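You operate a simulated robot arm through the tools that you are given. There is no shell and no other tool.

Carry out the task below with a simulated robot arm. There is one attempt and no reset: what you move stays moved.

TASK
Put things in order on the top of the orange bench. At the end: the blue cartridge stands on top of the brown carton (marked "FAN"); the silver steel foot from the top of the orange bench stands where the black fan stood; the grey spool from the top of the orange bench is on the red board (marked "CTRL"); the black fan from the top of the orange bench stands where the blue cartridge stood; whatever was shut is shut again. Leave all else as you found it, and nothing knocked over.

The check looks at the end state, three seconds after you hand in, the way a careful person would. Anything else that was tipped, shoved, dropped, spilled or broken makes it a failure.

THE ROBOT
A 7-joint arm with a two-finger parallel gripper, fixed in place. Base frame: the origin is at the foot of the arm, x ahead of it, y to its left, z up; the work surface is at about z = 0. Lengths are in m, angles in rad, forces in N, time in s.
With the tool pointing down near the work surface it reaches from about 0.22 to 0.58 m from the base axis. Its first joint turns from -1.152 to 1.152 rad. Payload 2.5 kg.
The TCP is the grasp point between the finger pads, 0.023 m short of the fingertips. In the tool frame z runs along the fingers and y along their closing line. Largest opening 0.094 m; finger width 0.038, thickness 0.01; the body of the gripper, 0.054 by 0.096 m, starts 0.039 m behind the TCP.
Orientation is that of the tool frame in the base frame, as a unit quaternion [w, x, y, z]. With the fingers straight down and closing along the base's y, the tool's x points along the base's -x, its y along +y and its z along -z.

THE INTERFACE
- The arm moves only by the tool servo_tool. Its argument "plan" is a list of rows, each a list of 7 numbers: the turn, a rotation vector about the base's x, y, z in rad, then the shift along the base's x, y, z in m, then the opening, from 0 (shut) to 1 (fully open). In form: [[ax, ay, az, tx, ty, tz, grip], ...]. A call has 1 to 20 rows; each row is the pose to reach, as a shift and turn from the pose commanded when the call began. A row lasts 0.2 s, in which the tool goes at most 0.05 m and 0.15 rad; a call with a longer step from one row to the next is refused whole, and so is a gripper value outside its range. A pose out of reach is approached as far as the arm can. The call stops where the force on the tool passes 40 N (or 10 N more than at its start, if that is more) or the arm is blocked; 0.2 s more then pass. Each finger travels about 0.108 m/s and halts on what it meets, pressing with about 30 N; the grip force reading is that of the motor and also rises with nothing between the fingers. The clock runs only during rows and for 0.2 s after the last one: add rows that repeat a pose to give the fingers time. It gives the time, the measured TCP pose, the force on the tool (base axes), the opening and the grip force at its end, in the units of the frame above (readings bear some noise), with the torque about the TCP (base axes, N m) and any sound that the robot's microphone picked up.
- Cameras (640 x 400 px; columns grow to the right, rows downward): "scene" is fixed at [0.1171, -0.4146, 0.5275]; the picture's right is [0.80, -0.60, 0.00], its down [-0.42, -0.57, -0.71] and it looks along [0.42, 0.56, -0.71] (base axes); focal length 214 px, centre (320, 200). "wrist" rides on the gripper at [0.086, 0.016, -0.074] in the tool frame; the picture's right is [-0.18, 0.98, 0.00], its down [-0.58, -0.11, -0.81] and it looks along [-0.79, -0.15, 0.59] (tool axes); focal length 243 px, centre (320, 200). There is no depth. A picture from a camera that has moved, and an enlarged one, comes with that camera's place and axes in the base frame and with its lens.
- grab_frame(camera): a new picture of that camera. It takes no simulated time.
- inspect(camera, box): a new picture of the part [left, top, right, bottom] of that camera's present view, enlarged. It takes no simulated time.
- close_job(): hands the job in; it is judged then, once.

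Nothing tells you positions but the pictures and the camera data. Unless the task says otherwise, let go and move clear before handing in.

The tools are called after "Emit:" by a JSON object that holds its "op" and its "data". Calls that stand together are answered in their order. servo_tool: Moves the arm, as the interface text tells. Its arguments: {"type":"object","properties":{"plan":{"type":"array","items":{"type":"array","items":{"type":"number"}}}},"required":["plan"]} The other tools are called the same way: grab_frame (camera) takes a picture; inspect (camera, box) takes an enlarged picture of a part of a camera's view; close_job () hands the job in.

At the start:

```text
t: 0.0
position: [0.3367, 0.0239, 0.3738]
tcp_rot: [0.0, -0.001, 1.0, 0.0]
ft_force: [0.0, -0.2, -0.5]
torque: [-0.02, -0.04, 0.01]
grip_width: 0.0938
gripper_force: 0.1
```

scene: 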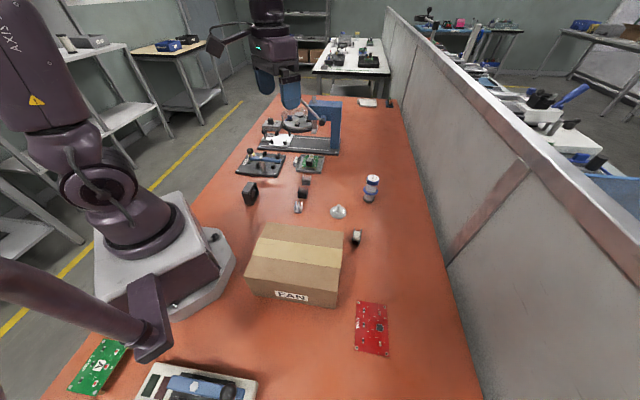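
wrist: 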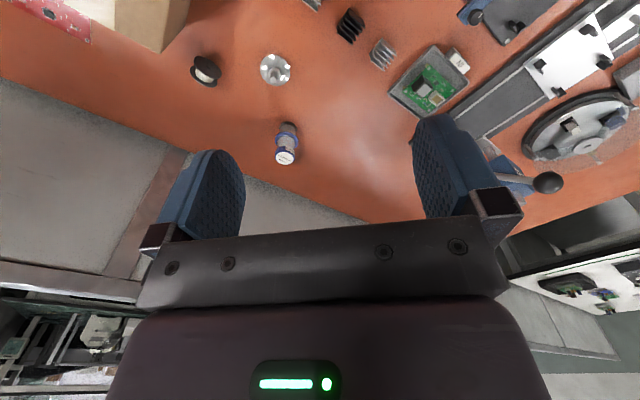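

I see an orange bench with a carton marked FAN, a red CTRL board, a blue/white cartridge, a silver foot, a grey spool and a black fan. I'll zoom in on each before I move anything.

Emit:
{"op": "inspect", "data": {"camera": "scene", "box": [220, 90, 420, 215]}}

Emit:
{"op": "inspect", "data": {"camera": "scene", "box": [220, 200, 420, 325]}}

Emit:
{"op": "inspect", "data": {"camera": "scene", "box": [40, 280, 420, 400]}}

Emit:
{"op": "inspect", "data": {"camera": "wrist", "box": [150, 0, 450, 180]}}

Emit:
{"op": "inspect", "data": {"camera": "wrist", "box": [380, 0, 640, 200]}}

```text
3.20 times, centred on (320, 152) of scene
camera zoom: at [0.1171, -0.4146, 0.5275], right [0.8, -0.6, 0.0], down [-0.42, -0.57, -0.71], along [0.42, 0.56, -0.71], focal length 686 px, centre (320, 352)
```

zoom: 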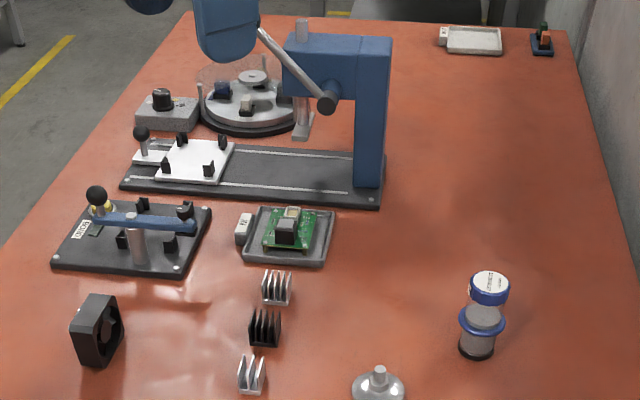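

```text
3.20 times, centred on (320, 262) of scene
camera zoom: at [0.1171, -0.4146, 0.5275], right [0.8, -0.6, 0.0], down [-0.42, -0.57, -0.71], along [0.42, 0.56, -0.71], focal length 686 px, centre (320, 0)
```

zoom: 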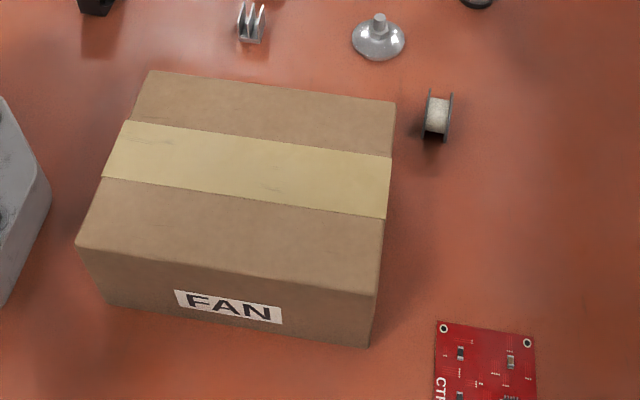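

```text
1.68 times, centred on (230, 340) of scene
camera zoom: at [0.1171, -0.4146, 0.5275], right [0.8, -0.6, 0.0], down [-0.42, -0.57, -0.71], along [0.42, 0.56, -0.71], focal length 361 px, centre (472, -36)
```

zoom: 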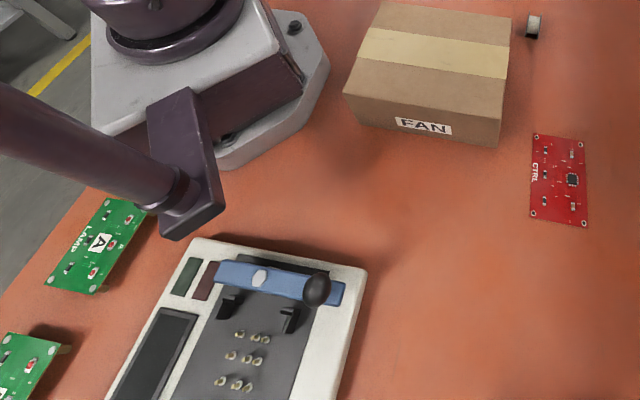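

```text
2.13 times, centred on (300, 90) of wrist
camera zoom: at [0.2497, 0.0404, 0.4485], right [0.18, 0.98, 0.0], down [0.58, -0.11, 0.81], along [0.79, -0.15, -0.59], focal length 518 px, centre (363, 435)
```

zoom: 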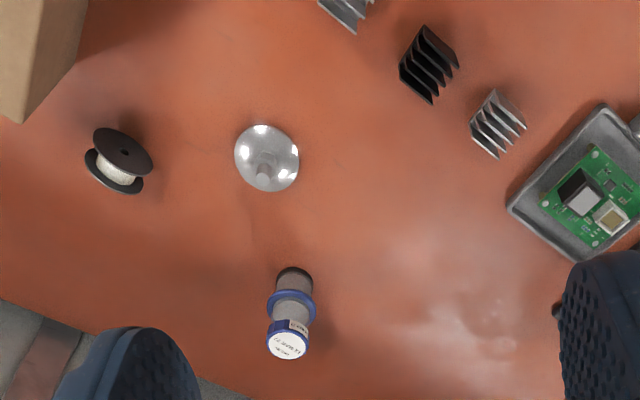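

```text
2.00 times, centred on (510, 100) of wrist
camera zoom: at [0.2497, 0.0404, 0.4485], right [0.18, 0.98, 0.0], down [0.58, -0.11, 0.81], along [0.79, -0.15, -0.59], focal length 485 px, centre (-60, 400)
```

zoom: 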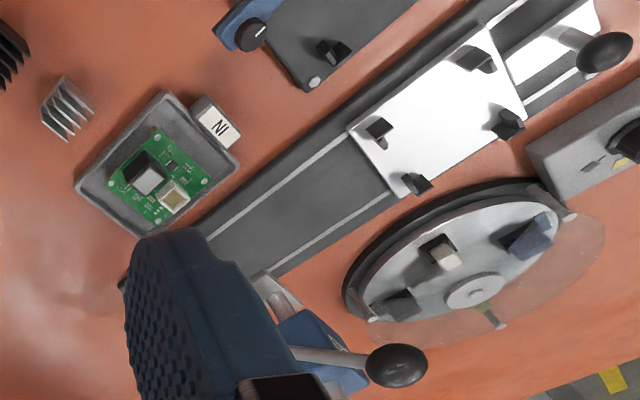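

The cartridge stands at about (0.568, -0.097), the foot at (0.437, -0.087), the spool at (0.415, -0.193) and the fan at (0.237, 0.146). The carton centre is about (0.231, -0.181) with its top near z = 0.098, and the red board is near (0.288, -0.377). Next I'll move in for a closer wrist view of the cartridge, foot and spool.

Emit:
{"op": "servo_tool", "data": {"plan": [[0, 0, 0, 0.02, -0.025, -0.025, 1], [0, 0, 0, 0.04, -0.05, -0.05, 1], [0, 0, 0, 0.06, -0.075, -0.075, 1], [0, 0, 0, 0.075, -0.1, -0.1, 1], [0, 0, 0, 0.083, -0.124, -0.124, 1], [0, 0, 0, 0.083, -0.124, -0.124, 1]]}}

Emit:
{"op": "grab_frame", "data": {"camera": "wrist"}}

```text
t: 1.4
position: [0.4204, -0.1008, 0.2489]
tcp_rot: [0.001, 0.001, 1.0, 0.0]
ft_force: [-0.9, -0.2, 0.1]
torque: [-0.01, -0.02, 0.02]
grip_width: 0.094
gripper_force: 0.0
```

```text
taken
camera wrist: at [0.333, -0.0837, 0.3243], right [0.18, 0.98, 0.0], down [0.58, -0.11, 0.81], along [0.79, -0.15, -0.59], focal length 243 px, centre (320, 200)
```

wrist: 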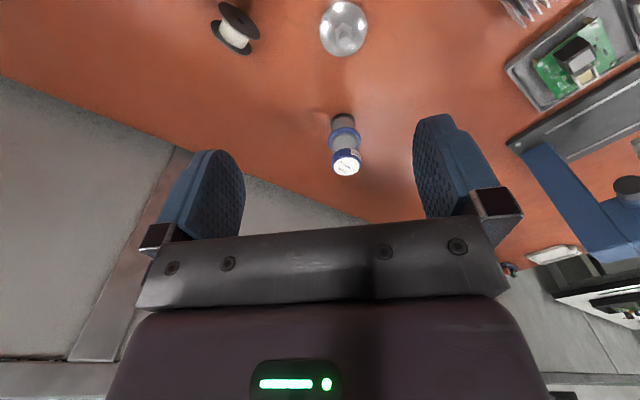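

Emit:
{"op": "inspect", "data": {"camera": "wrist", "box": [200, 0, 400, 190]}}

Emit:
{"op": "inspect", "data": {"camera": "scene", "box": [320, 160, 420, 225]}}

```text
2.11 times, centred on (300, 95) of wrist
camera zoom: at [0.333, -0.0837, 0.3243], right [0.18, 0.98, 0.0], down [0.58, -0.11, 0.81], along [0.79, -0.15, -0.59], focal length 511 px, centre (362, 421)
```

zoom: 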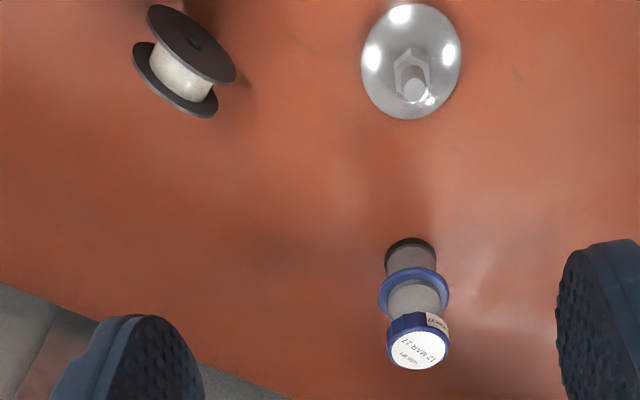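

```text
6.15 times, centred on (370, 192) of scene
camera zoom: at [0.1171, -0.4146, 0.5275], right [0.8, -0.6, 0.0], down [-0.42, -0.57, -0.71], along [0.42, 0.56, -0.71], focal length 1320 px, centre (12, 246)
```

zoom: 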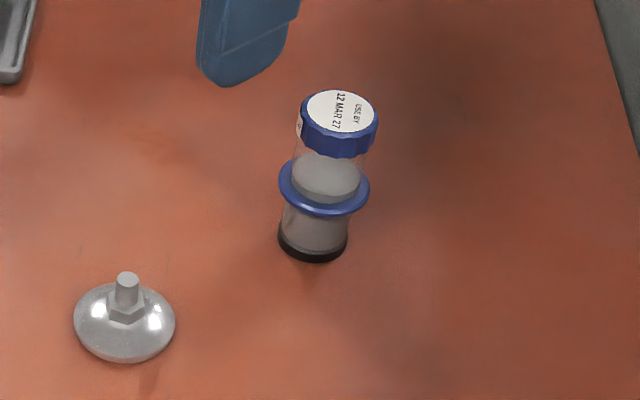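

The cartridge is upright at about (0.570, -0.094). It is about 0.092 m tall, with a cap of about 0.04 m diameter in the top 2 cm. I'll move above it and check the alignment.

Emit:
{"op": "servo_tool", "data": {"plan": [[0, 0, 0, 0.04, 0.002, -0.015, 1], [0, 0, 0, 0.08, 0.004, -0.03, 1], [0, 0, 0, 0.12, 0.006, -0.05, 1], [0, 0, 0, 0.15, 0.007, -0.08, 1], [0, 0, 0, 0.15, 0.007, -0.095, 1], [0, 0, 0, 0.15, 0.007, -0.095, 1]]}}

Emit:
{"op": "grab_frame", "data": {"camera": "wrist"}}

Emit:
{"op": "inspect", "data": {"camera": "scene", "box": [310, 120, 430, 215]}}

```text
t: 2.8
position: [0.5704, -0.0937, 0.1537]
tcp_rot: [0.0, -0.001, 1.0, -0.001]
ft_force: [0.3, -0.3, 0.2]
torque: [0.0, 0.0, 0.04]
grip_width: 0.0943
gripper_force: 0.0
```

```text
taken
camera wrist: at [0.4838, -0.0766, 0.2292], right [0.18, 0.98, 0.0], down [0.58, -0.11, 0.81], along [0.79, -0.15, -0.59], focal length 243 px, centre (320, 200)
```

wrist: 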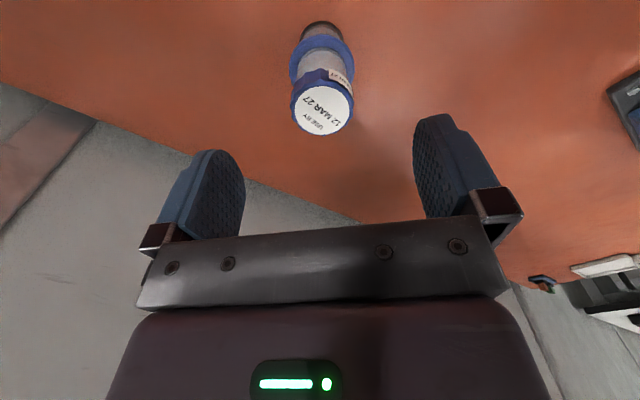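

```text
4.21 times, centred on (370, 168) of scene
camera zoom: at [0.1171, -0.4146, 0.5275], right [0.8, -0.6, 0.0], down [-0.42, -0.57, -0.71], along [0.42, 0.56, -0.71], focal length 903 px, centre (110, 337)
```

zoom: 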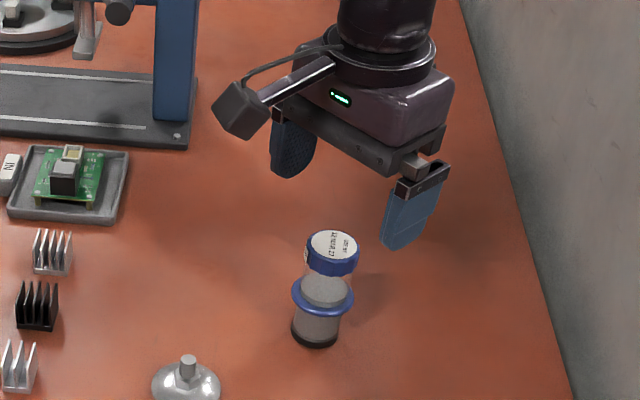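

The cartridge is centred between the fingers. I'll descend so the pads are level with the cap, then close on it.

Emit:
{"op": "servo_tool", "data": {"plan": [[0, 0, 0, 0, 0.0015, -0.025, 1], [0, 0, 0, 0, 0.0015, -0.05, 1], [0, 0, 0, 0, 0.0015, -0.072, 1], [0, 0, 0, 0, 0.0015, -0.072, 1], [0, 0, 0, 0, 0.0015, -0.072, 0.6], [0, 0, 0, 0, 0.0015, -0.072, 0.3], [0, 0, 0, 0, 0.0015, -0.072, 0.3], [0, 0, 0, 0, 0.0015, -0.072, 0.3]]}}

Emit:
{"op": "grab_frame", "data": {"camera": "wrist"}}

Emit:
{"op": "inspect", "data": {"camera": "scene", "box": [310, 120, 430, 215]}}

```text
t: 4.6
position: [0.569, -0.0916, 0.0816]
tcp_rot: [0.0, 0.0, 1.0, 0.0]
ft_force: [0.3, 0.1, 0.6]
torque: [0.05, -0.04, 0.03]
grip_width: 0.037
gripper_force: 30.0
```

```text
taken
camera wrist: at [0.4822, -0.0751, 0.1579], right [0.18, 0.98, 0.0], down [0.58, -0.11, 0.81], along [0.79, -0.15, -0.59], focal length 243 px, centre (320, 200)
```

wrist: 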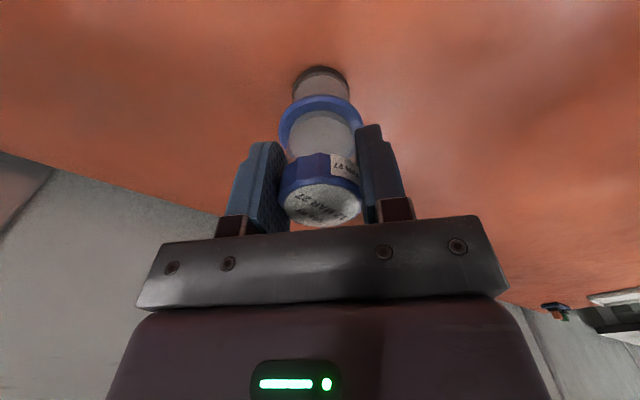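

```text
4.21 times, centred on (370, 168) of scene
camera zoom: at [0.1171, -0.4146, 0.5275], right [0.8, -0.6, 0.0], down [-0.42, -0.57, -0.71], along [0.42, 0.56, -0.71], focal length 903 px, centre (110, 337)
```

zoom: 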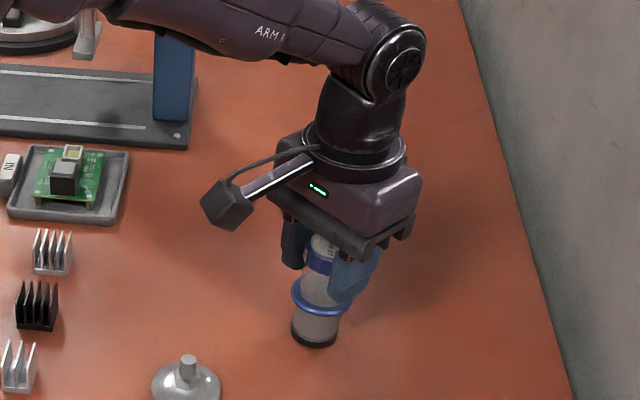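

The cap is gripped at 0.037 m width and 30 N. I'll lift straight up, then carry the cartridge to above the carton centre.

Emit:
{"op": "servo_tool", "data": {"plan": [[0, 0, 0, 0, 0, 0.02, 0.3], [0, 0, 0, 0, 0, 0.06, 0.3], [0, 0, 0, 0, 0, 0.1, 0.3], [0, 0, 0, 0, 0, 0.14, 0.3], [0, 0, 0, 0, 0, 0.17, 0.3], [0, 0, 0, -0.03, -0.008, 0.17, 0.3], [0, 0, 0, -0.07, -0.018, 0.17, 0.3], [0, 0, 0, -0.11, -0.029, 0.17, 0.3], [0, 0, 0, -0.15, -0.039, 0.17, 0.3], [0, 0, 0, -0.19, -0.05, 0.17, 0.3], [0, 0, 0, -0.23, -0.06, 0.17, 0.3], [0, 0, 0, -0.27, -0.071, 0.17, 0.3], [0, 0, 0, -0.31, -0.082, 0.17, 0.3], [0, 0, 0, -0.33, -0.087, 0.17, 0.3], [0, 0, 0, -0.338, -0.0894, 0.17, 0.3], [0, 0, 0, -0.338, -0.0894, 0.17, 0.3]]}}

Emit:
{"op": "grab_frame", "data": {"camera": "scene"}}

Emit:
{"op": "grab_frame", "data": {"camera": "wrist"}}

```text
t: 8.0
position: [0.2311, -0.1797, 0.252]
tcp_rot: [-0.001, 0.0, 1.0, 0.0]
ft_force: [0.1, -0.5, -3.0]
torque: [0.0, 0.0, 0.03]
grip_width: 0.0368
gripper_force: 30.3
```

```text
taken
```

scene: 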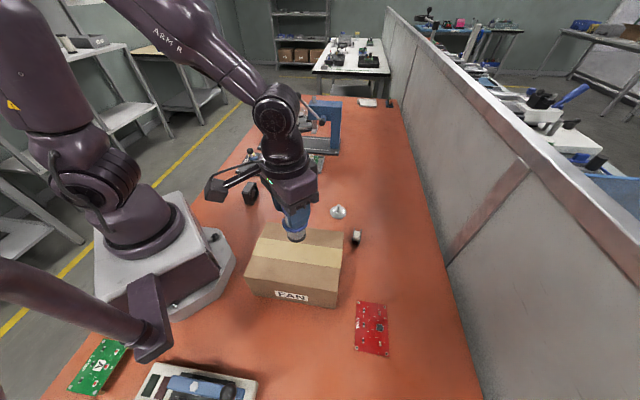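

```text
taken
camera wrist: at [0.1446, -0.1641, 0.3273], right [0.18, 0.98, 0.0], down [0.58, -0.11, 0.81], along [0.79, -0.15, -0.59], focal length 243 px, centre (320, 200)
```

wrist: 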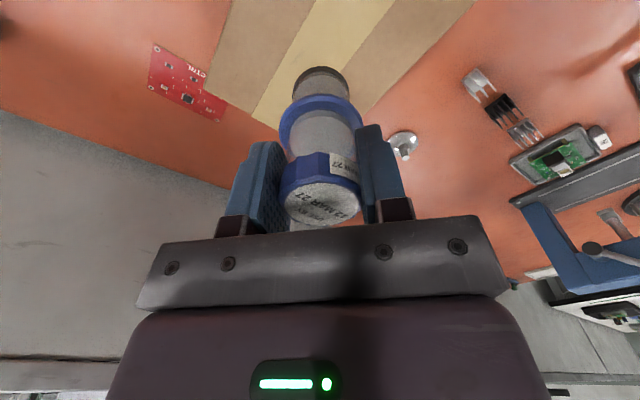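

The cartridge hangs above the carton centre. I'll lower it, then creep down until it touches.

Emit:
{"op": "servo_tool", "data": {"plan": [[0, 0, 0, 0, 0, -0.025, 0.3], [0, 0, 0, 0, 0, -0.045, 0.3], [0, 0, 0, 0, 0, -0.058, 0.3], [0, 0, 0, 0, 0, -0.062, 0.3], [0, 0, 0, 0, 0, -0.064, 0.3], [0, 0, 0, 0, 0, -0.064, 0.3]]}}

Emit:
{"op": "inspect", "data": {"camera": "scene", "box": [230, 170, 370, 315]}}

Emit:
{"op": "inspect", "data": {"camera": "wrist", "box": [220, 0, 420, 240]}}

```text
t: 9.4
position: [0.2321, -0.1799, 0.1872]
tcp_rot: [0.0, 0.0, 1.0, 0.0]
ft_force: [-1.3, 0.1, -2.5]
torque: [0.0, 0.01, -0.02]
grip_width: 0.0366
gripper_force: 29.9
```

```text
2.76 times, centred on (300, 242) of scene
camera zoom: at [0.1171, -0.4146, 0.5275], right [0.8, -0.6, 0.0], down [-0.42, -0.57, -0.71], along [0.42, 0.56, -0.71], focal length 592 px, centre (375, 83)
```

zoom: 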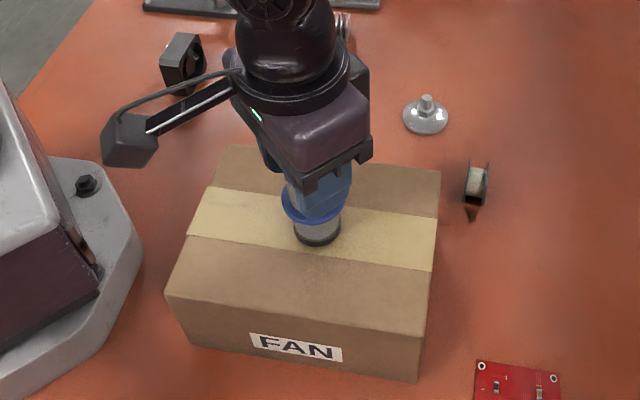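

```text
1.67 times, centred on (320, 120) of wrist
camera zoom: at [0.1448, -0.1645, 0.263], right [0.18, 0.98, 0.0], down [0.58, -0.11, 0.81], along [0.79, -0.15, -0.59], focal length 404 px, centre (320, 333)
```

zoom: 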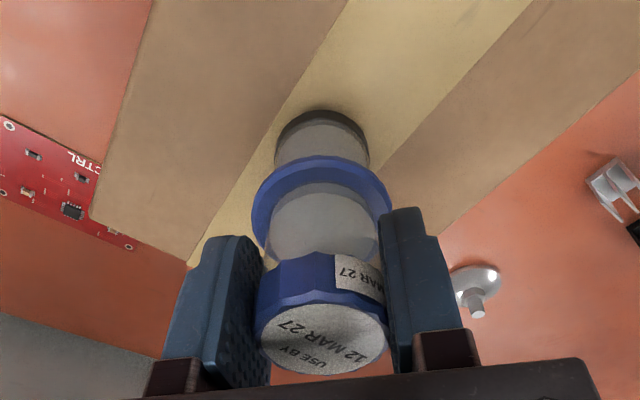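

It's very close to the carton top. I'll creep down a millimetre per row.

Emit:
{"op": "servo_tool", "data": {"plan": [[0, 0, 0, 0, 0, -0.001, 0.3], [0, 0, 0, 0, 0, -0.002, 0.3], [0, 0, 0, 0, 0, -0.003, 0.3], [0, 0, 0, 0, 0, -0.004, 0.3]]}}

```text
t: 10.4
position: [0.2316, -0.1809, 0.1847]
tcp_rot: [0.0, 0.0, 1.0, -0.001]
ft_force: [-0.5, -0.4, -2.8]
torque: [0.0, 0.04, 0.04]
grip_width: 0.0369
gripper_force: 29.4
```

Emit:
{"op": "servo_tool", "data": {"plan": [[0, 0, 0, 0, 0, -0.001, 0.3], [0, 0, 0, 0, 0, -0.002, 0.3]]}}

```text
t: 11.0
position: [0.2325, -0.1806, 0.1824]
tcp_rot: [0.002, -0.001, 1.0, -0.001]
ft_force: [-3.1, 1.4, 24.0]
torque: [0.12, 0.0, -0.13]
grip_width: 0.0369
gripper_force: 29.9
```

It has touched down with 24 N up. I'll ease off slightly, open the fingers, then rise straight up.

Emit:
{"op": "servo_tool", "data": {"plan": [[0, 0, 0, 0, 0, 0.0008, 0.3], [0, 0, 0, 0, 0, 0.0008, 0.3]]}}

```text
t: 11.6
position: [0.2317, -0.181, 0.1838]
tcp_rot: [0.001, -0.001, 1.0, -0.001]
ft_force: [2.9, -1.8, 4.8]
torque: [-0.15, -0.38, -0.02]
grip_width: 0.0366
gripper_force: 29.7
```

Emit:
{"op": "servo_tool", "data": {"plan": [[0, 0, 0, 0, 0, 0, 0.42], [0, 0, 0, 0, 0, 0, 0.6], [0, 0, 0, 0, 0, 0, 0.8], [0, 0, 0, 0, 0, 0, 1], [0, 0, 0, 0, 0, 0.03, 1], [0, 0, 0, 0, 0, 0.07, 1], [0, 0, 0, 0, 0, 0.1, 1], [0, 0, 0, 0, 0, 0.1, 1]]}}

Emit:
{"op": "grab_frame", "data": {"camera": "wrist"}}

Emit:
{"op": "inspect", "data": {"camera": "scene", "box": [230, 170, 370, 315]}}

```text
t: 13.4
position: [0.232, -0.1801, 0.2842]
tcp_rot: [-0.001, 0.001, 1.0, 0.0]
ft_force: [0.2, -0.1, -1.0]
torque: [-0.01, 0.01, 0.0]
grip_width: 0.094
gripper_force: 0.0
```

```text
taken
camera wrist: at [0.1449, -0.1645, 0.3592], right [0.18, 0.98, 0.0], down [0.58, -0.11, 0.81], along [0.79, -0.15, -0.59], focal length 243 px, centre (320, 200)
```

wrist: 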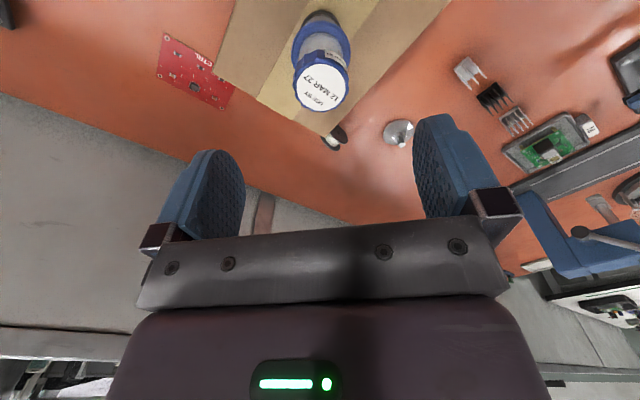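

```text
2.76 times, centred on (300, 242) of scene
camera zoom: at [0.1171, -0.4146, 0.5275], right [0.8, -0.6, 0.0], down [-0.42, -0.57, -0.71], along [0.42, 0.56, -0.71], focal length 592 px, centre (375, 83)
```

zoom: 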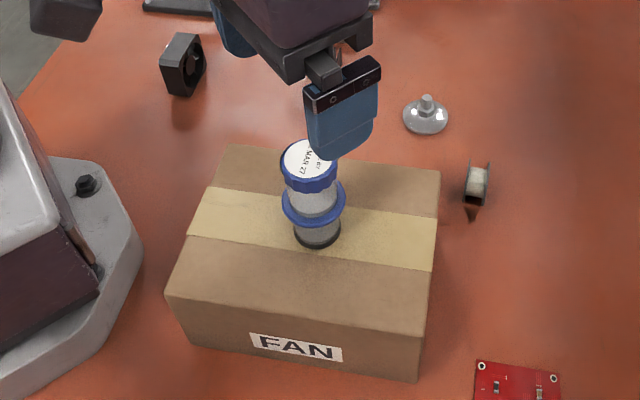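

The cartridge stands upright on the carton. Next I'll look closely at the fan and the red board.

Emit:
{"op": "inspect", "data": {"camera": "scene", "box": [225, 165, 285, 220]}}

Emit:
{"op": "inspect", "data": {"camera": "scene", "box": [335, 215, 405, 365]}}

Emit:
{"op": "inspect", "data": {"camera": "wrist", "box": [140, 20, 250, 120]}}

```text
7.27 times, centred on (255, 192) of scene
camera zoom: at [0.1171, -0.4146, 0.5275], right [0.8, -0.6, 0.0], down [-0.42, -0.57, -0.71], along [0.42, 0.56, -0.71], focal length 1560 px, centre (793, 254)
```

zoom: 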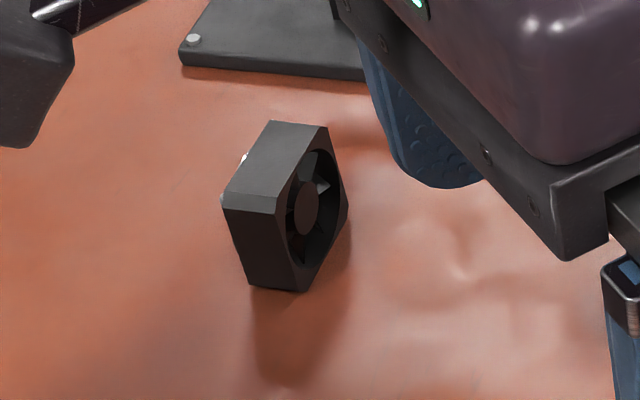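

```text
2.67 times, centred on (370, 290) of scene
camera zoom: at [0.1171, -0.4146, 0.5275], right [0.8, -0.6, 0.0], down [-0.42, -0.57, -0.71], along [0.42, 0.56, -0.71], focal length 572 px, centre (187, -40)
```

zoom: 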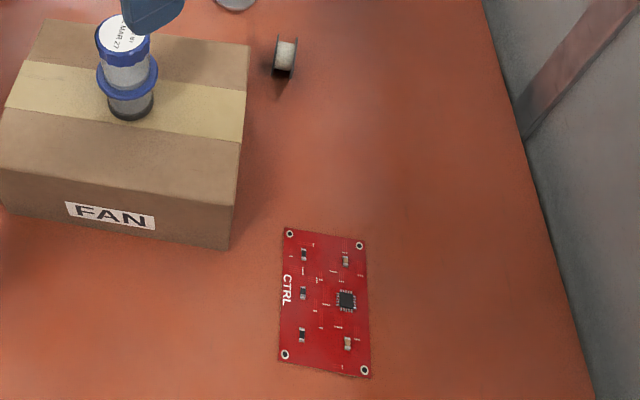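

```text
4.00 times, centred on (195, 70) of wrist
camera zoom: at [0.1449, -0.1645, 0.3592], right [0.18, 0.98, 0.0], down [0.58, -0.11, 0.81], along [0.79, -0.15, -0.59], focal length 970 px, centre (820, 720)
```

zoom: 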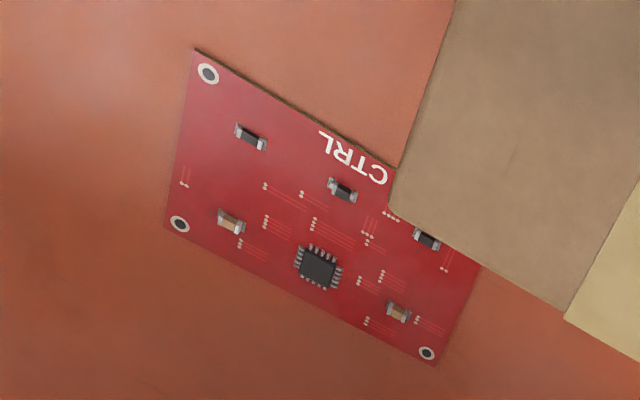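

The fan stands on edge at about (0.243, 0.145). It is about 0.05 wide, 0.05 tall and 0.025 thick, with its long side about 40° from x. I'll move above it and turn the tool so the fingers can close on its two narrow sides.

Emit:
{"op": "servo_tool", "data": {"plan": [[0, 0, -0.08, 0.001, 0.03, 0, 1], [0, 0, -0.16, 0.002, 0.06, 0, 1], [0, 0, -0.24, 0.003, 0.09, 0, 1], [0, 0, -0.32, 0.004, 0.12, 0, 1], [0, 0, -0.4, 0.005, 0.155, 0, 1], [0, 0, -0.48, 0.006, 0.19, 0, 1], [0, 0, -0.56, 0.007, 0.225, -0.015, 1], [0, 0, -0.64, 0.008, 0.26, -0.035, 1], [0, 0, -0.72, 0.009, 0.29, -0.06, 1], [0, 0, -0.8, 0.01, 0.315, -0.085, 1], [0, 0, -0.862, 0.011, 0.325, -0.104, 1], [0, 0, -0.862, 0.011, 0.325, -0.104, 1]]}}

Emit:
{"op": "grab_frame", "data": {"camera": "wrist"}}

Emit:
{"op": "inspect", "data": {"camera": "scene", "box": [200, 130, 320, 230]}}

```text
t: 16.0
position: [0.2425, 0.1455, 0.1791]
tcp_rot: [0.0, 0.418, 0.909, 0.0]
ft_force: [0.0, -0.7, -0.5]
torque: [-0.02, -0.02, 0.0]
grip_width: 0.094
gripper_force: 0.1
```

```text
taken
camera wrist: at [0.1988, 0.2209, 0.2541], right [0.87, 0.5, 0.0], down [0.3, -0.51, 0.81], along [0.4, -0.7, -0.59], focal length 243 px, centre (320, 200)
```

wrist: 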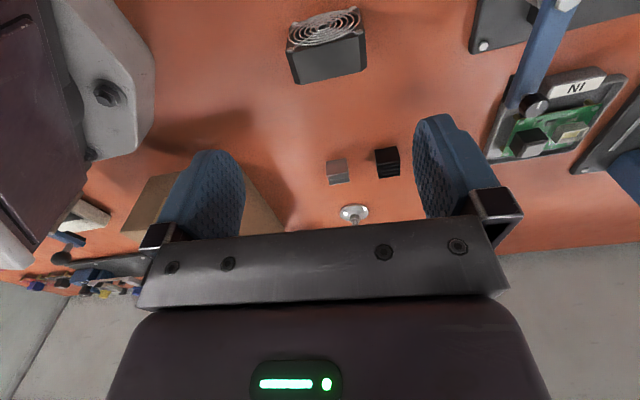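

```text
4.00 times, centred on (260, 180) of scene
camera zoom: at [0.1171, -0.4146, 0.5275], right [0.8, -0.6, 0.0], down [-0.42, -0.57, -0.71], along [0.42, 0.56, -0.71], focal length 858 px, centre (560, 280)
```

zoom: 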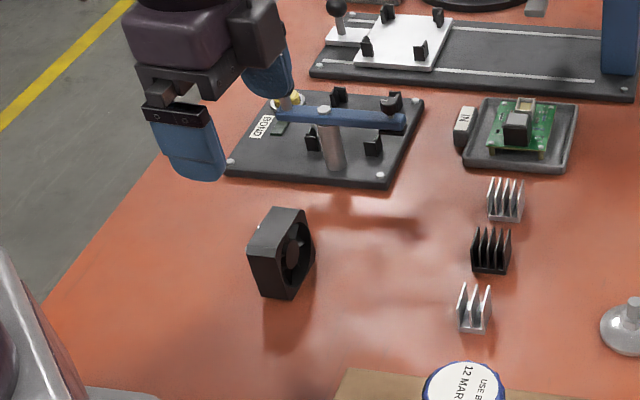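

The fan has a chrome grille on its far face. I'll zoom in to get its exact pose.

Emit:
{"op": "inspect", "data": {"camera": "wrist", "box": [270, 0, 390, 100]}}

```text
4.00 times, centred on (330, 50) of wrist
camera zoom: at [0.1988, 0.2209, 0.2541], right [0.87, 0.5, 0.0], down [0.3, -0.51, 0.81], along [0.4, -0.7, -0.59], focal length 970 px, centre (280, 800)
```

zoom: 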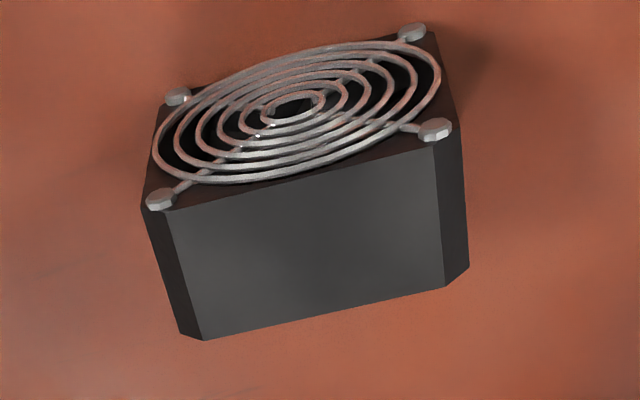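

The fan is about 60 × 60 × 26 mm, centred near (0.247, 0.148), with its long side at about 42.6°. I'll correct the yaw and position, drop partway and check again.

Emit:
{"op": "servo_tool", "data": {"plan": [[0, 0, 0.017, 0.002, 0.001, -0.03, 1], [0, 0, 0.034, 0.0045, 0.0025, -0.06, 1], [0, 0, 0.034, 0.0045, 0.0025, -0.069, 1], [0, 0, 0.034, 0.0045, 0.0025, -0.069, 1]]}}

Emit:
{"op": "grab_frame", "data": {"camera": "wrist"}}

Emit:
{"op": "inspect", "data": {"camera": "scene", "box": [200, 130, 320, 230]}}

```text
t: 17.0
position: [0.2475, 0.1474, 0.1093]
tcp_rot: [0.0, 0.402, 0.915, 0.0]
ft_force: [0.3, -0.1, 0.4]
torque: [0.01, 0.01, -0.03]
grip_width: 0.0938
gripper_force: 0.1
```

```text
taken
camera wrist: at [0.2004, 0.2217, 0.1853], right [0.85, 0.53, 0.0], down [0.31, -0.5, 0.81], along [0.43, -0.68, -0.59], focal length 243 px, centre (320, 200)
```

wrist: 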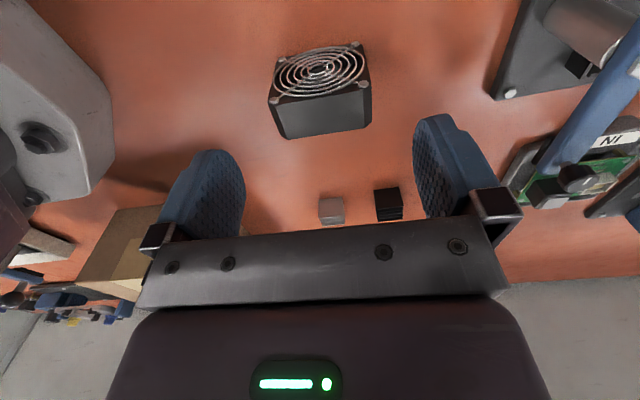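

```text
4.00 times, centred on (260, 180) of scene
camera zoom: at [0.1171, -0.4146, 0.5275], right [0.8, -0.6, 0.0], down [-0.42, -0.57, -0.71], along [0.42, 0.56, -0.71], focal length 858 px, centre (560, 280)
```

zoom: 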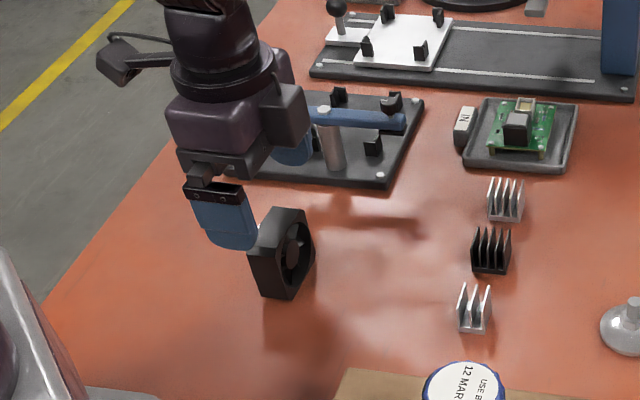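

Emit:
{"op": "inspect", "data": {"camera": "wrist", "box": [250, 30, 400, 150]}}

```text
3.33 times, centred on (325, 90) of wrist
camera zoom: at [0.2004, 0.2217, 0.1853], right [0.85, 0.53, 0.0], down [0.31, -0.5, 0.81], along [0.43, -0.68, -0.59], focal length 809 px, centre (303, 567)
```

zoom: 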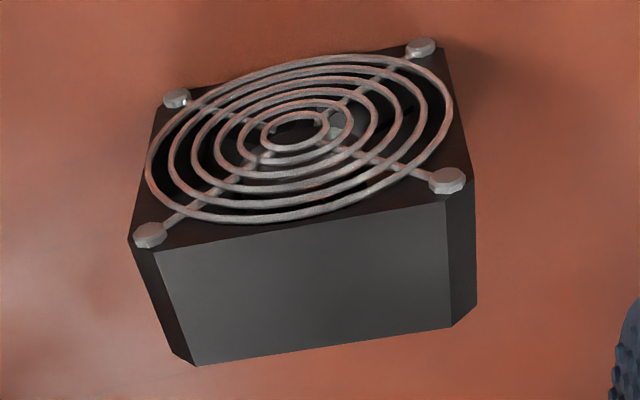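

The fan is centred between the fingers at about (0.2477, 0.1482). I'll descend and close on its narrow sides.

Emit:
{"op": "servo_tool", "data": {"plan": [[0, 0, 0, 0, 0.0005, -0.025, 1], [0, 0, 0, 0, 0.0005, -0.05, 1], [0, 0, 0, 0, 0.0005, -0.074, 1], [0, 0, 0, 0, 0.0005, -0.074, 1], [0, 0, 0, 0, 0.0005, -0.074, 0.8], [0, 0, 0, 0, 0.0005, -0.074, 0.5], [0, 0, 0, 0, 0.0005, -0.074, 0.5], [0, 0, 0, 0, 0.0005, -0.074, 0.5]]}}

Emit:
{"op": "grab_frame", "data": {"camera": "wrist"}}

Emit:
{"op": "inspect", "data": {"camera": "scene", "box": [200, 130, 320, 230]}}

```text
t: 18.8
position: [0.2466, 0.1477, 0.0343]
tcp_rot: [0.0, 0.402, 0.916, 0.0]
ft_force: [0.6, 0.3, 0.7]
torque: [0.0, -0.02, -0.01]
grip_width: 0.0593
gripper_force: 29.6
```

```text
taken
camera wrist: at [0.2004, 0.222, 0.1109], right [0.85, 0.53, 0.0], down [0.31, -0.5, 0.81], along [0.43, -0.68, -0.59], focal length 243 px, centre (320, 200)
```

wrist: 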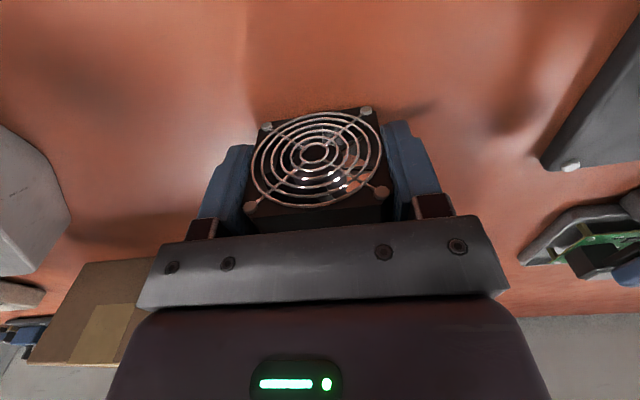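

```text
4.00 times, centred on (260, 180) of scene
camera zoom: at [0.1171, -0.4146, 0.5275], right [0.8, -0.6, 0.0], down [-0.42, -0.57, -0.71], along [0.42, 0.56, -0.71], focal length 858 px, centre (560, 280)
```

zoom: 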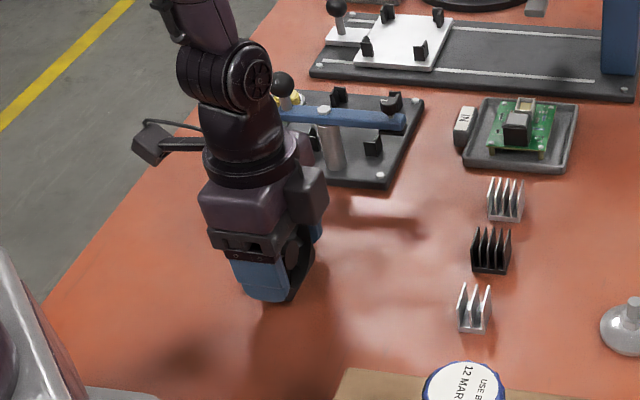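

The fan is held at 0.059 m width. I'll lift it and carry it above the spot the cartridge left, about (0.570, -0.0915).

Emit:
{"op": "servo_tool", "data": {"plan": [[0, 0, 0, 0, 0, 0.02, 0.5], [0, 0, 0, 0, 0, 0.06, 0.5], [0, 0, 0, 0, 0, 0.1, 0.5], [0, 0, 0, 0, 0, 0.12, 0.5], [0, 0, 0, 0.0259, -0.0191, 0.12, 0.5], [0, 0, 0, 0.0582, -0.0431, 0.12, 0.5], [0, 0, 0, 0.0906, -0.067, 0.12, 0.5], [0, 0, 0, 0.1229, -0.0909, 0.12, 0.5], [0, 0, 0, 0.1552, -0.1148, 0.12, 0.5], [0, 0, 0, 0.1876, -0.1387, 0.12, 0.5], [0, 0, 0, 0.2199, -0.1627, 0.12, 0.5], [0, 0, 0, 0.2523, -0.1866, 0.12, 0.5], [0, 0, 0, 0.2846, -0.2105, 0.12, 0.5], [0, 0, 0, 0.3072, -0.2272, 0.12, 0.5], [0, 0, 0, 0.3234, -0.2392, 0.12, 0.5], [0, 0, 0, 0.3234, -0.2392, 0.12, 0.5]]}}

Emit:
{"op": "grab_frame", "data": {"camera": "scene"}}

Emit:
{"op": "grab_frame", "data": {"camera": "wrist"}}

```text
t: 22.2
position: [0.5696, -0.093, 0.1559]
tcp_rot: [0.0, 0.402, 0.915, 0.001]
ft_force: [-0.8, 1.0, -0.3]
torque: [0.02, -0.02, 0.0]
grip_width: 0.0596
gripper_force: 29.4
```

```text
taken
```

scene: 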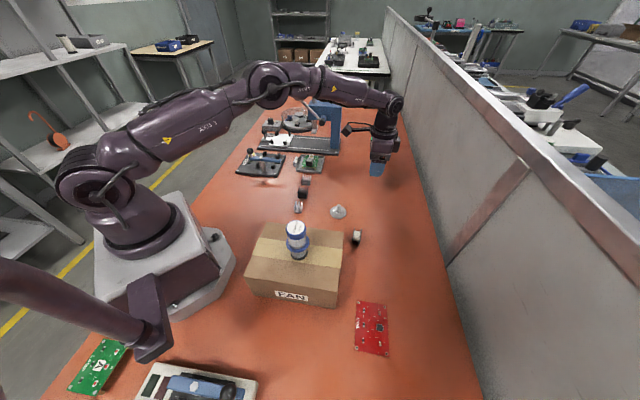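

```text
taken
camera wrist: at [0.5238, -0.0179, 0.2315], right [0.85, 0.53, 0.0], down [0.31, -0.5, 0.81], along [0.43, -0.68, -0.59], focal length 243 px, centre (320, 200)
```

wrist: 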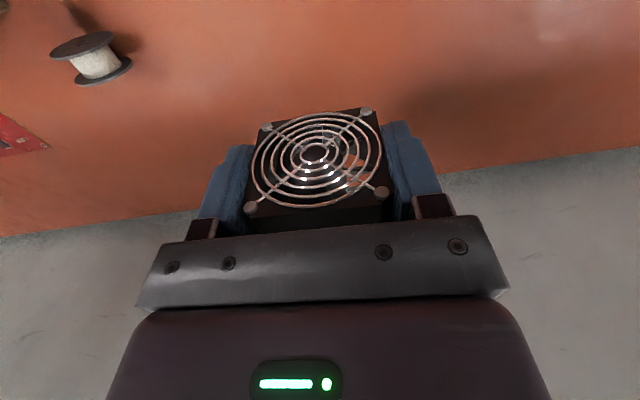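

The fan is above the spot. I'll lower it to just above the bench, then creep down.

Emit:
{"op": "servo_tool", "data": {"plan": [[0, 0, 0, 0, 0.001, -0.03, 0.5], [0, 0, 0, 0, 0.001, -0.06, 0.5], [0, 0, 0, 0, 0.001, -0.09, 0.5], [0, 0, 0, 0, 0.001, -0.106, 0.5], [0, 0, 0, 0, 0.001, -0.113, 0.5], [0, 0, 0, 0, 0.001, -0.115, 0.5], [0, 0, 0, 0, 0.001, -0.115, 0.5]]}}

Emit:
{"op": "inspect", "data": {"camera": "scene", "box": [320, 140, 430, 230]}}

Emit:
{"op": "grab_frame", "data": {"camera": "wrist"}}

```text
t: 23.8
position: [0.5714, -0.09, 0.0412]
tcp_rot: [0.0, 0.402, 0.916, 0.0]
ft_force: [0.9, -0.3, -0.7]
torque: [0.02, -0.02, 0.0]
grip_width: 0.0596
gripper_force: 30.2
```

```text
4.44 times, centred on (375, 185) of scene
camera zoom: at [0.1171, -0.4146, 0.5275], right [0.8, -0.6, 0.0], down [-0.42, -0.57, -0.71], along [0.42, 0.56, -0.71], focal length 953 px, centre (76, 267)
```

zoom: 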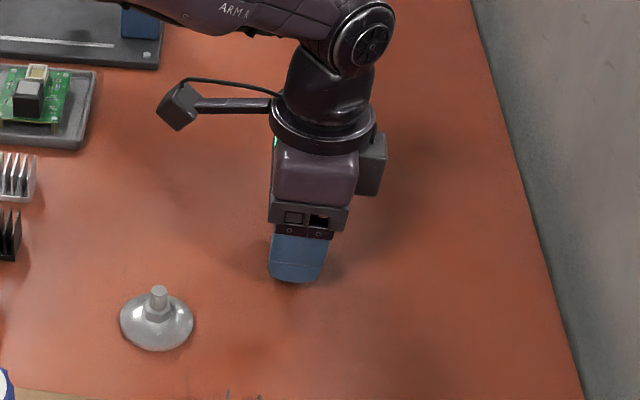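

```text
taken
camera wrist: at [0.5239, -0.0163, 0.1169], right [0.85, 0.53, 0.0], down [0.31, -0.5, 0.81], along [0.43, -0.68, -0.59], focal length 243 px, centre (320, 200)
```

wrist: 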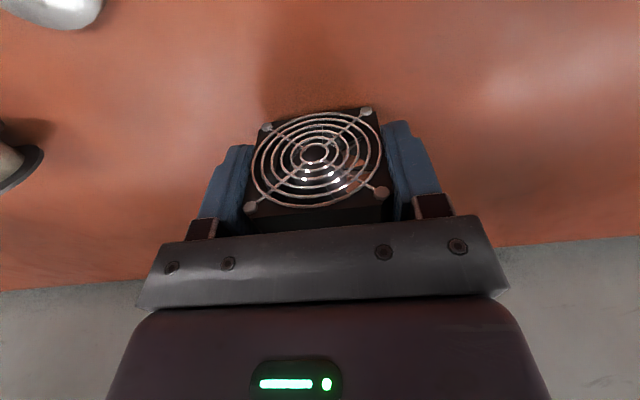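

Emit:
{"op": "servo_tool", "data": {"plan": [[0, 0, 0, 0, 0, -0.002, 0.5], [0, 0, 0, 0, 0, -0.004, 0.5], [0, 0, 0, 0, 0, -0.005, 0.5], [0, 0, 0, 0, 0, -0.005, 0.5]]}}

```text
t: 24.8
position: [0.5698, -0.0915, 0.0355]
tcp_rot: [0.0, 0.402, 0.916, -0.001]
ft_force: [1.0, -0.9, -0.7]
torque: [0.04, -0.02, -0.01]
grip_width: 0.0595
gripper_force: 30.2
```

Emit:
{"op": "servo_tool", "data": {"plan": [[0, 0, 0, 0, 0, -0.0007, 0.5], [0, 0, 0, 0, 0, -0.0014, 0.5], [0, 0, 0, 0, 0, -0.0014, 0.5]]}}

```text
t: 25.6
position: [0.5715, -0.0911, 0.0354]
tcp_rot: [0.001, 0.402, 0.916, -0.001]
ft_force: [-2.7, -0.3, 9.6]
torque: [0.02, 0.23, -0.03]
grip_width: 0.0592
gripper_force: 30.2
```

The fan touched down with a light 10 N. I'll release it and rise straight up.

Emit:
{"op": "servo_tool", "data": {"plan": [[0, 0, 0, 0, 0, 0.0003, 0.66], [0, 0, 0, 0, 0, 0.0003, 0.8], [0, 0, 0, 0, 0, 0.0003, 1], [0, 0, 0, 0, 0, 0.0003, 1], [0, 0, 0, 0, 0, 0.03, 1], [0, 0, 0, 0, 0, 0.07, 1], [0, 0, 0, 0, 0, 0.11, 1], [0, 0, 0, 0, 0, 0.15, 1], [0, 0, 0, 0, 0, 0.15, 1]]}}

Emit:
{"op": "grab_frame", "data": {"camera": "wrist"}}

Emit:
{"op": "inspect", "data": {"camera": "scene", "box": [320, 140, 430, 230]}}

```text
t: 27.6
position: [0.5718, -0.0899, 0.1846]
tcp_rot: [0.0, 0.402, 0.915, 0.0]
ft_force: [-0.7, -0.3, -0.4]
torque: [-0.01, 0.0, -0.03]
grip_width: 0.0941
gripper_force: 0.1
```

```text
taken
camera wrist: at [0.5246, -0.015, 0.2607], right [0.85, 0.53, 0.0], down [0.31, -0.5, 0.81], along [0.43, -0.68, -0.59], focal length 243 px, centre (320, 200)
```

wrist: 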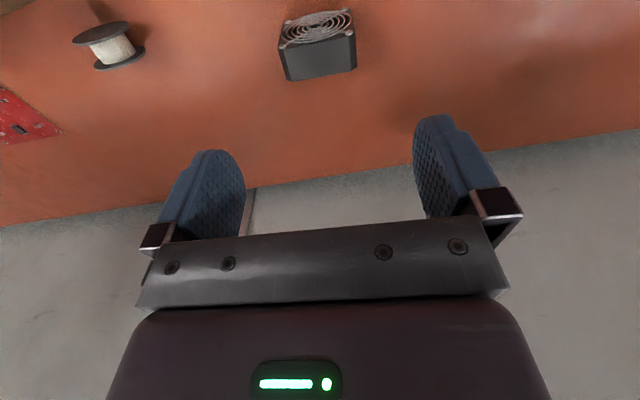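

```text
4.44 times, centred on (375, 185) of scene
camera zoom: at [0.1171, -0.4146, 0.5275], right [0.8, -0.6, 0.0], down [-0.42, -0.57, -0.71], along [0.42, 0.56, -0.71], focal length 953 px, centre (76, 267)
```

zoom: 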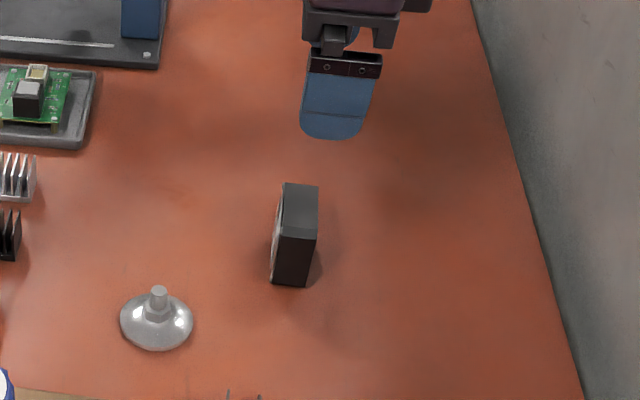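

The fan stands where the cartridge was. Next is the silver foot at about (0.443, -0.078). I'll hover over it, turn the tool back to zero yaw and take a close look.

Emit:
{"op": "servo_tool", "data": {"plan": [[0, 0, 0.12, -0.02, 0.002, 0, 1], [0, 0, 0.24, -0.04, 0.004, 0, 1], [0, 0, 0.36, -0.06, 0.006, 0, 1], [0, 0, 0.48, -0.08, 0.008, -0.01, 1], [0, 0, 0.6, -0.1, 0.01, -0.02, 1], [0, 0, 0.72, -0.12, 0.011, -0.03, 1], [0, 0, 0.827, -0.129, 0.012, -0.04, 1], [0, 0, 0.827, -0.129, 0.012, -0.04, 1]]}}

Emit:
{"op": "grab_frame", "data": {"camera": "wrist"}}

Emit:
{"op": "inspect", "data": {"camera": "wrist", "box": [270, 0, 390, 100]}}

Emit:
{"op": "inspect", "data": {"camera": "scene", "box": [310, 190, 370, 230]}}

```text
t: 29.4
position: [0.4424, -0.0776, 0.1445]
tcp_rot: [0.0, 0.0, 1.0, 0.0]
ft_force: [-0.2, 0.4, -0.3]
torque: [-0.02, -0.02, 0.03]
grip_width: 0.0939
gripper_force: 0.1
```

```text
taken
camera wrist: at [0.355, -0.0627, 0.2202], right [0.18, 0.98, 0.0], down [0.58, -0.11, 0.81], along [0.79, -0.15, -0.59], focal length 243 px, centre (320, 200)
```

wrist: 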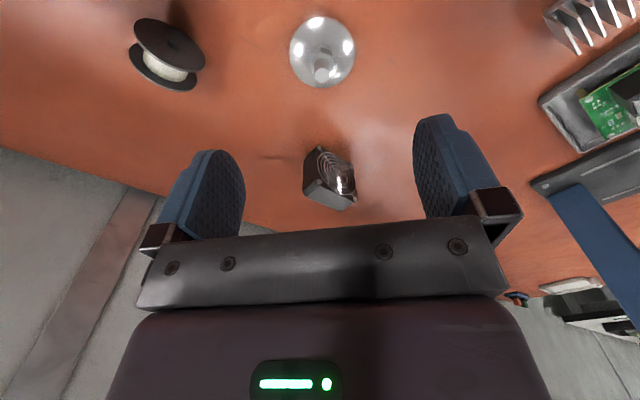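

```text
4.00 times, centred on (330, 50) of wrist
camera zoom: at [0.355, -0.0627, 0.2202], right [0.18, 0.98, 0.0], down [0.58, -0.11, 0.81], along [0.79, -0.15, -0.59], focal length 970 px, centre (280, 800)
```

zoom: 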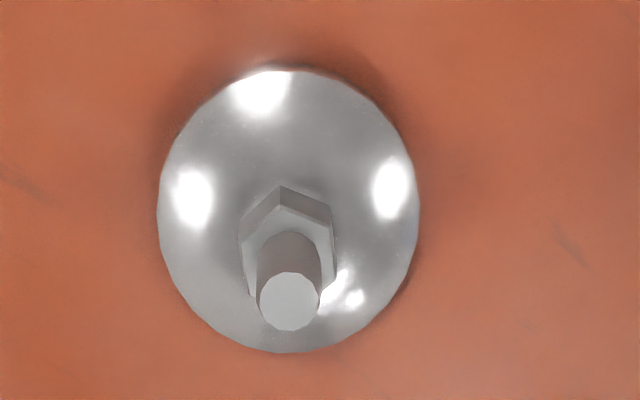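

```text
10.00 times, centred on (340, 210) of scene
camera zoom: at [0.1171, -0.4146, 0.5275], right [0.8, -0.6, 0.0], down [-0.42, -0.57, -0.71], along [0.42, 0.56, -0.71], focal length 2145 px, centre (120, 100)
```

zoom: 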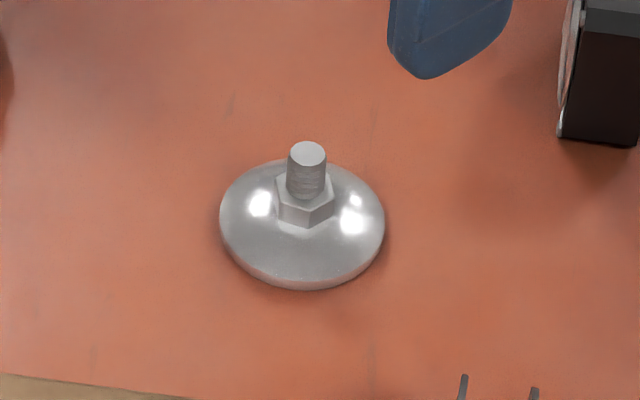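

The foot is centred near (0.4428, -0.0774), about 0.04 m tall, with a hex nut below a stem of about 11.5 mm. I'll zoom in further to fix the nut and stem heights.

Emit:
{"op": "inspect", "data": {"camera": "scene", "box": [328, 200, 352, 222]}}

Emit:
{"op": "inspect", "data": {"camera": "wrist", "box": [300, 35, 350, 95]}}

```text
16.00 times, centred on (340, 211) of scene
camera zoom: at [0.1171, -0.4146, 0.5275], right [0.8, -0.6, 0.0], down [-0.42, -0.57, -0.71], along [0.42, 0.56, -0.71], focal length 3432 px, centre (0, 24)
```

zoom: 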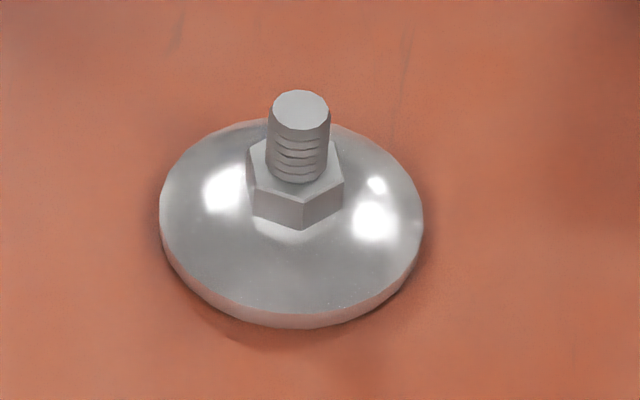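

```text
6.67 times, centred on (325, 65) of wrist
camera zoom: at [0.355, -0.0627, 0.2202], right [0.18, 0.98, 0.0], down [0.58, -0.11, 0.81], along [0.79, -0.15, -0.59], focal length 1618 px, centre (287, 1100)
```

zoom: 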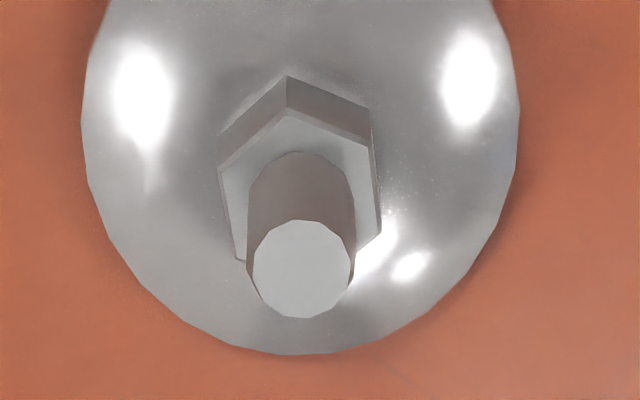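

The stem spans about z 0.025–0.040, with the nut at 0.018–0.025. I'll grip the stem with the fingertips just above the nut, at TCP z ≈ 0.050.

Emit:
{"op": "servo_tool", "data": {"plan": [[0, 0, 0, 0, 0, -0.03, 1], [0, 0, 0, 0, 0, -0.06, 1], [0, 0, 0, 0, 0, -0.085, 1], [0, 0, 0, 0, 0, -0.0945, 1], [0, 0, 0, 0, 0, -0.0945, 1]]}}

Emit:
{"op": "grab_frame", "data": {"camera": "wrist"}}

Emit:
{"op": "inspect", "data": {"camera": "scene", "box": [310, 170, 390, 230]}}

```text
t: 30.6
position: [0.4419, -0.0781, 0.05]
tcp_rot: [0.0, 0.0, 1.0, 0.0]
ft_force: [0.3, -0.6, 0.1]
torque: [0.01, 0.01, 0.02]
grip_width: 0.094
gripper_force: 0.1
```

```text
taken
camera wrist: at [0.3553, -0.0628, 0.1253], right [0.18, 0.98, 0.0], down [0.58, -0.11, 0.81], along [0.79, -0.15, -0.59], focal length 243 px, centre (320, 200)
```

wrist: 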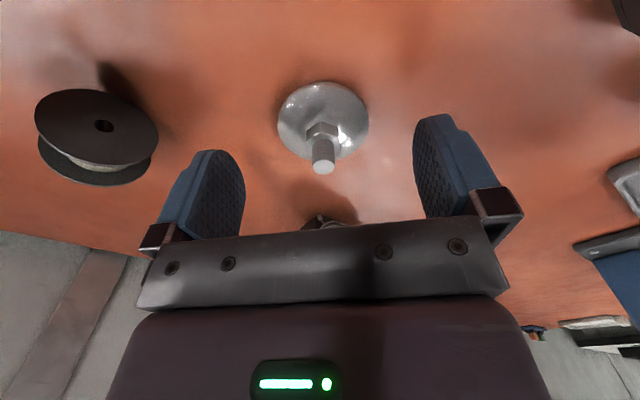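

```text
6.67 times, centred on (350, 200) of scene
camera zoom: at [0.1171, -0.4146, 0.5275], right [0.8, -0.6, 0.0], down [-0.42, -0.57, -0.71], along [0.42, 0.56, -0.71], focal length 1430 px, centre (120, 200)
```

zoom: 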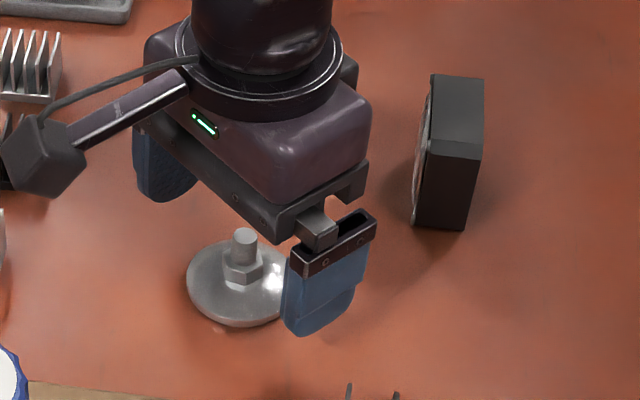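

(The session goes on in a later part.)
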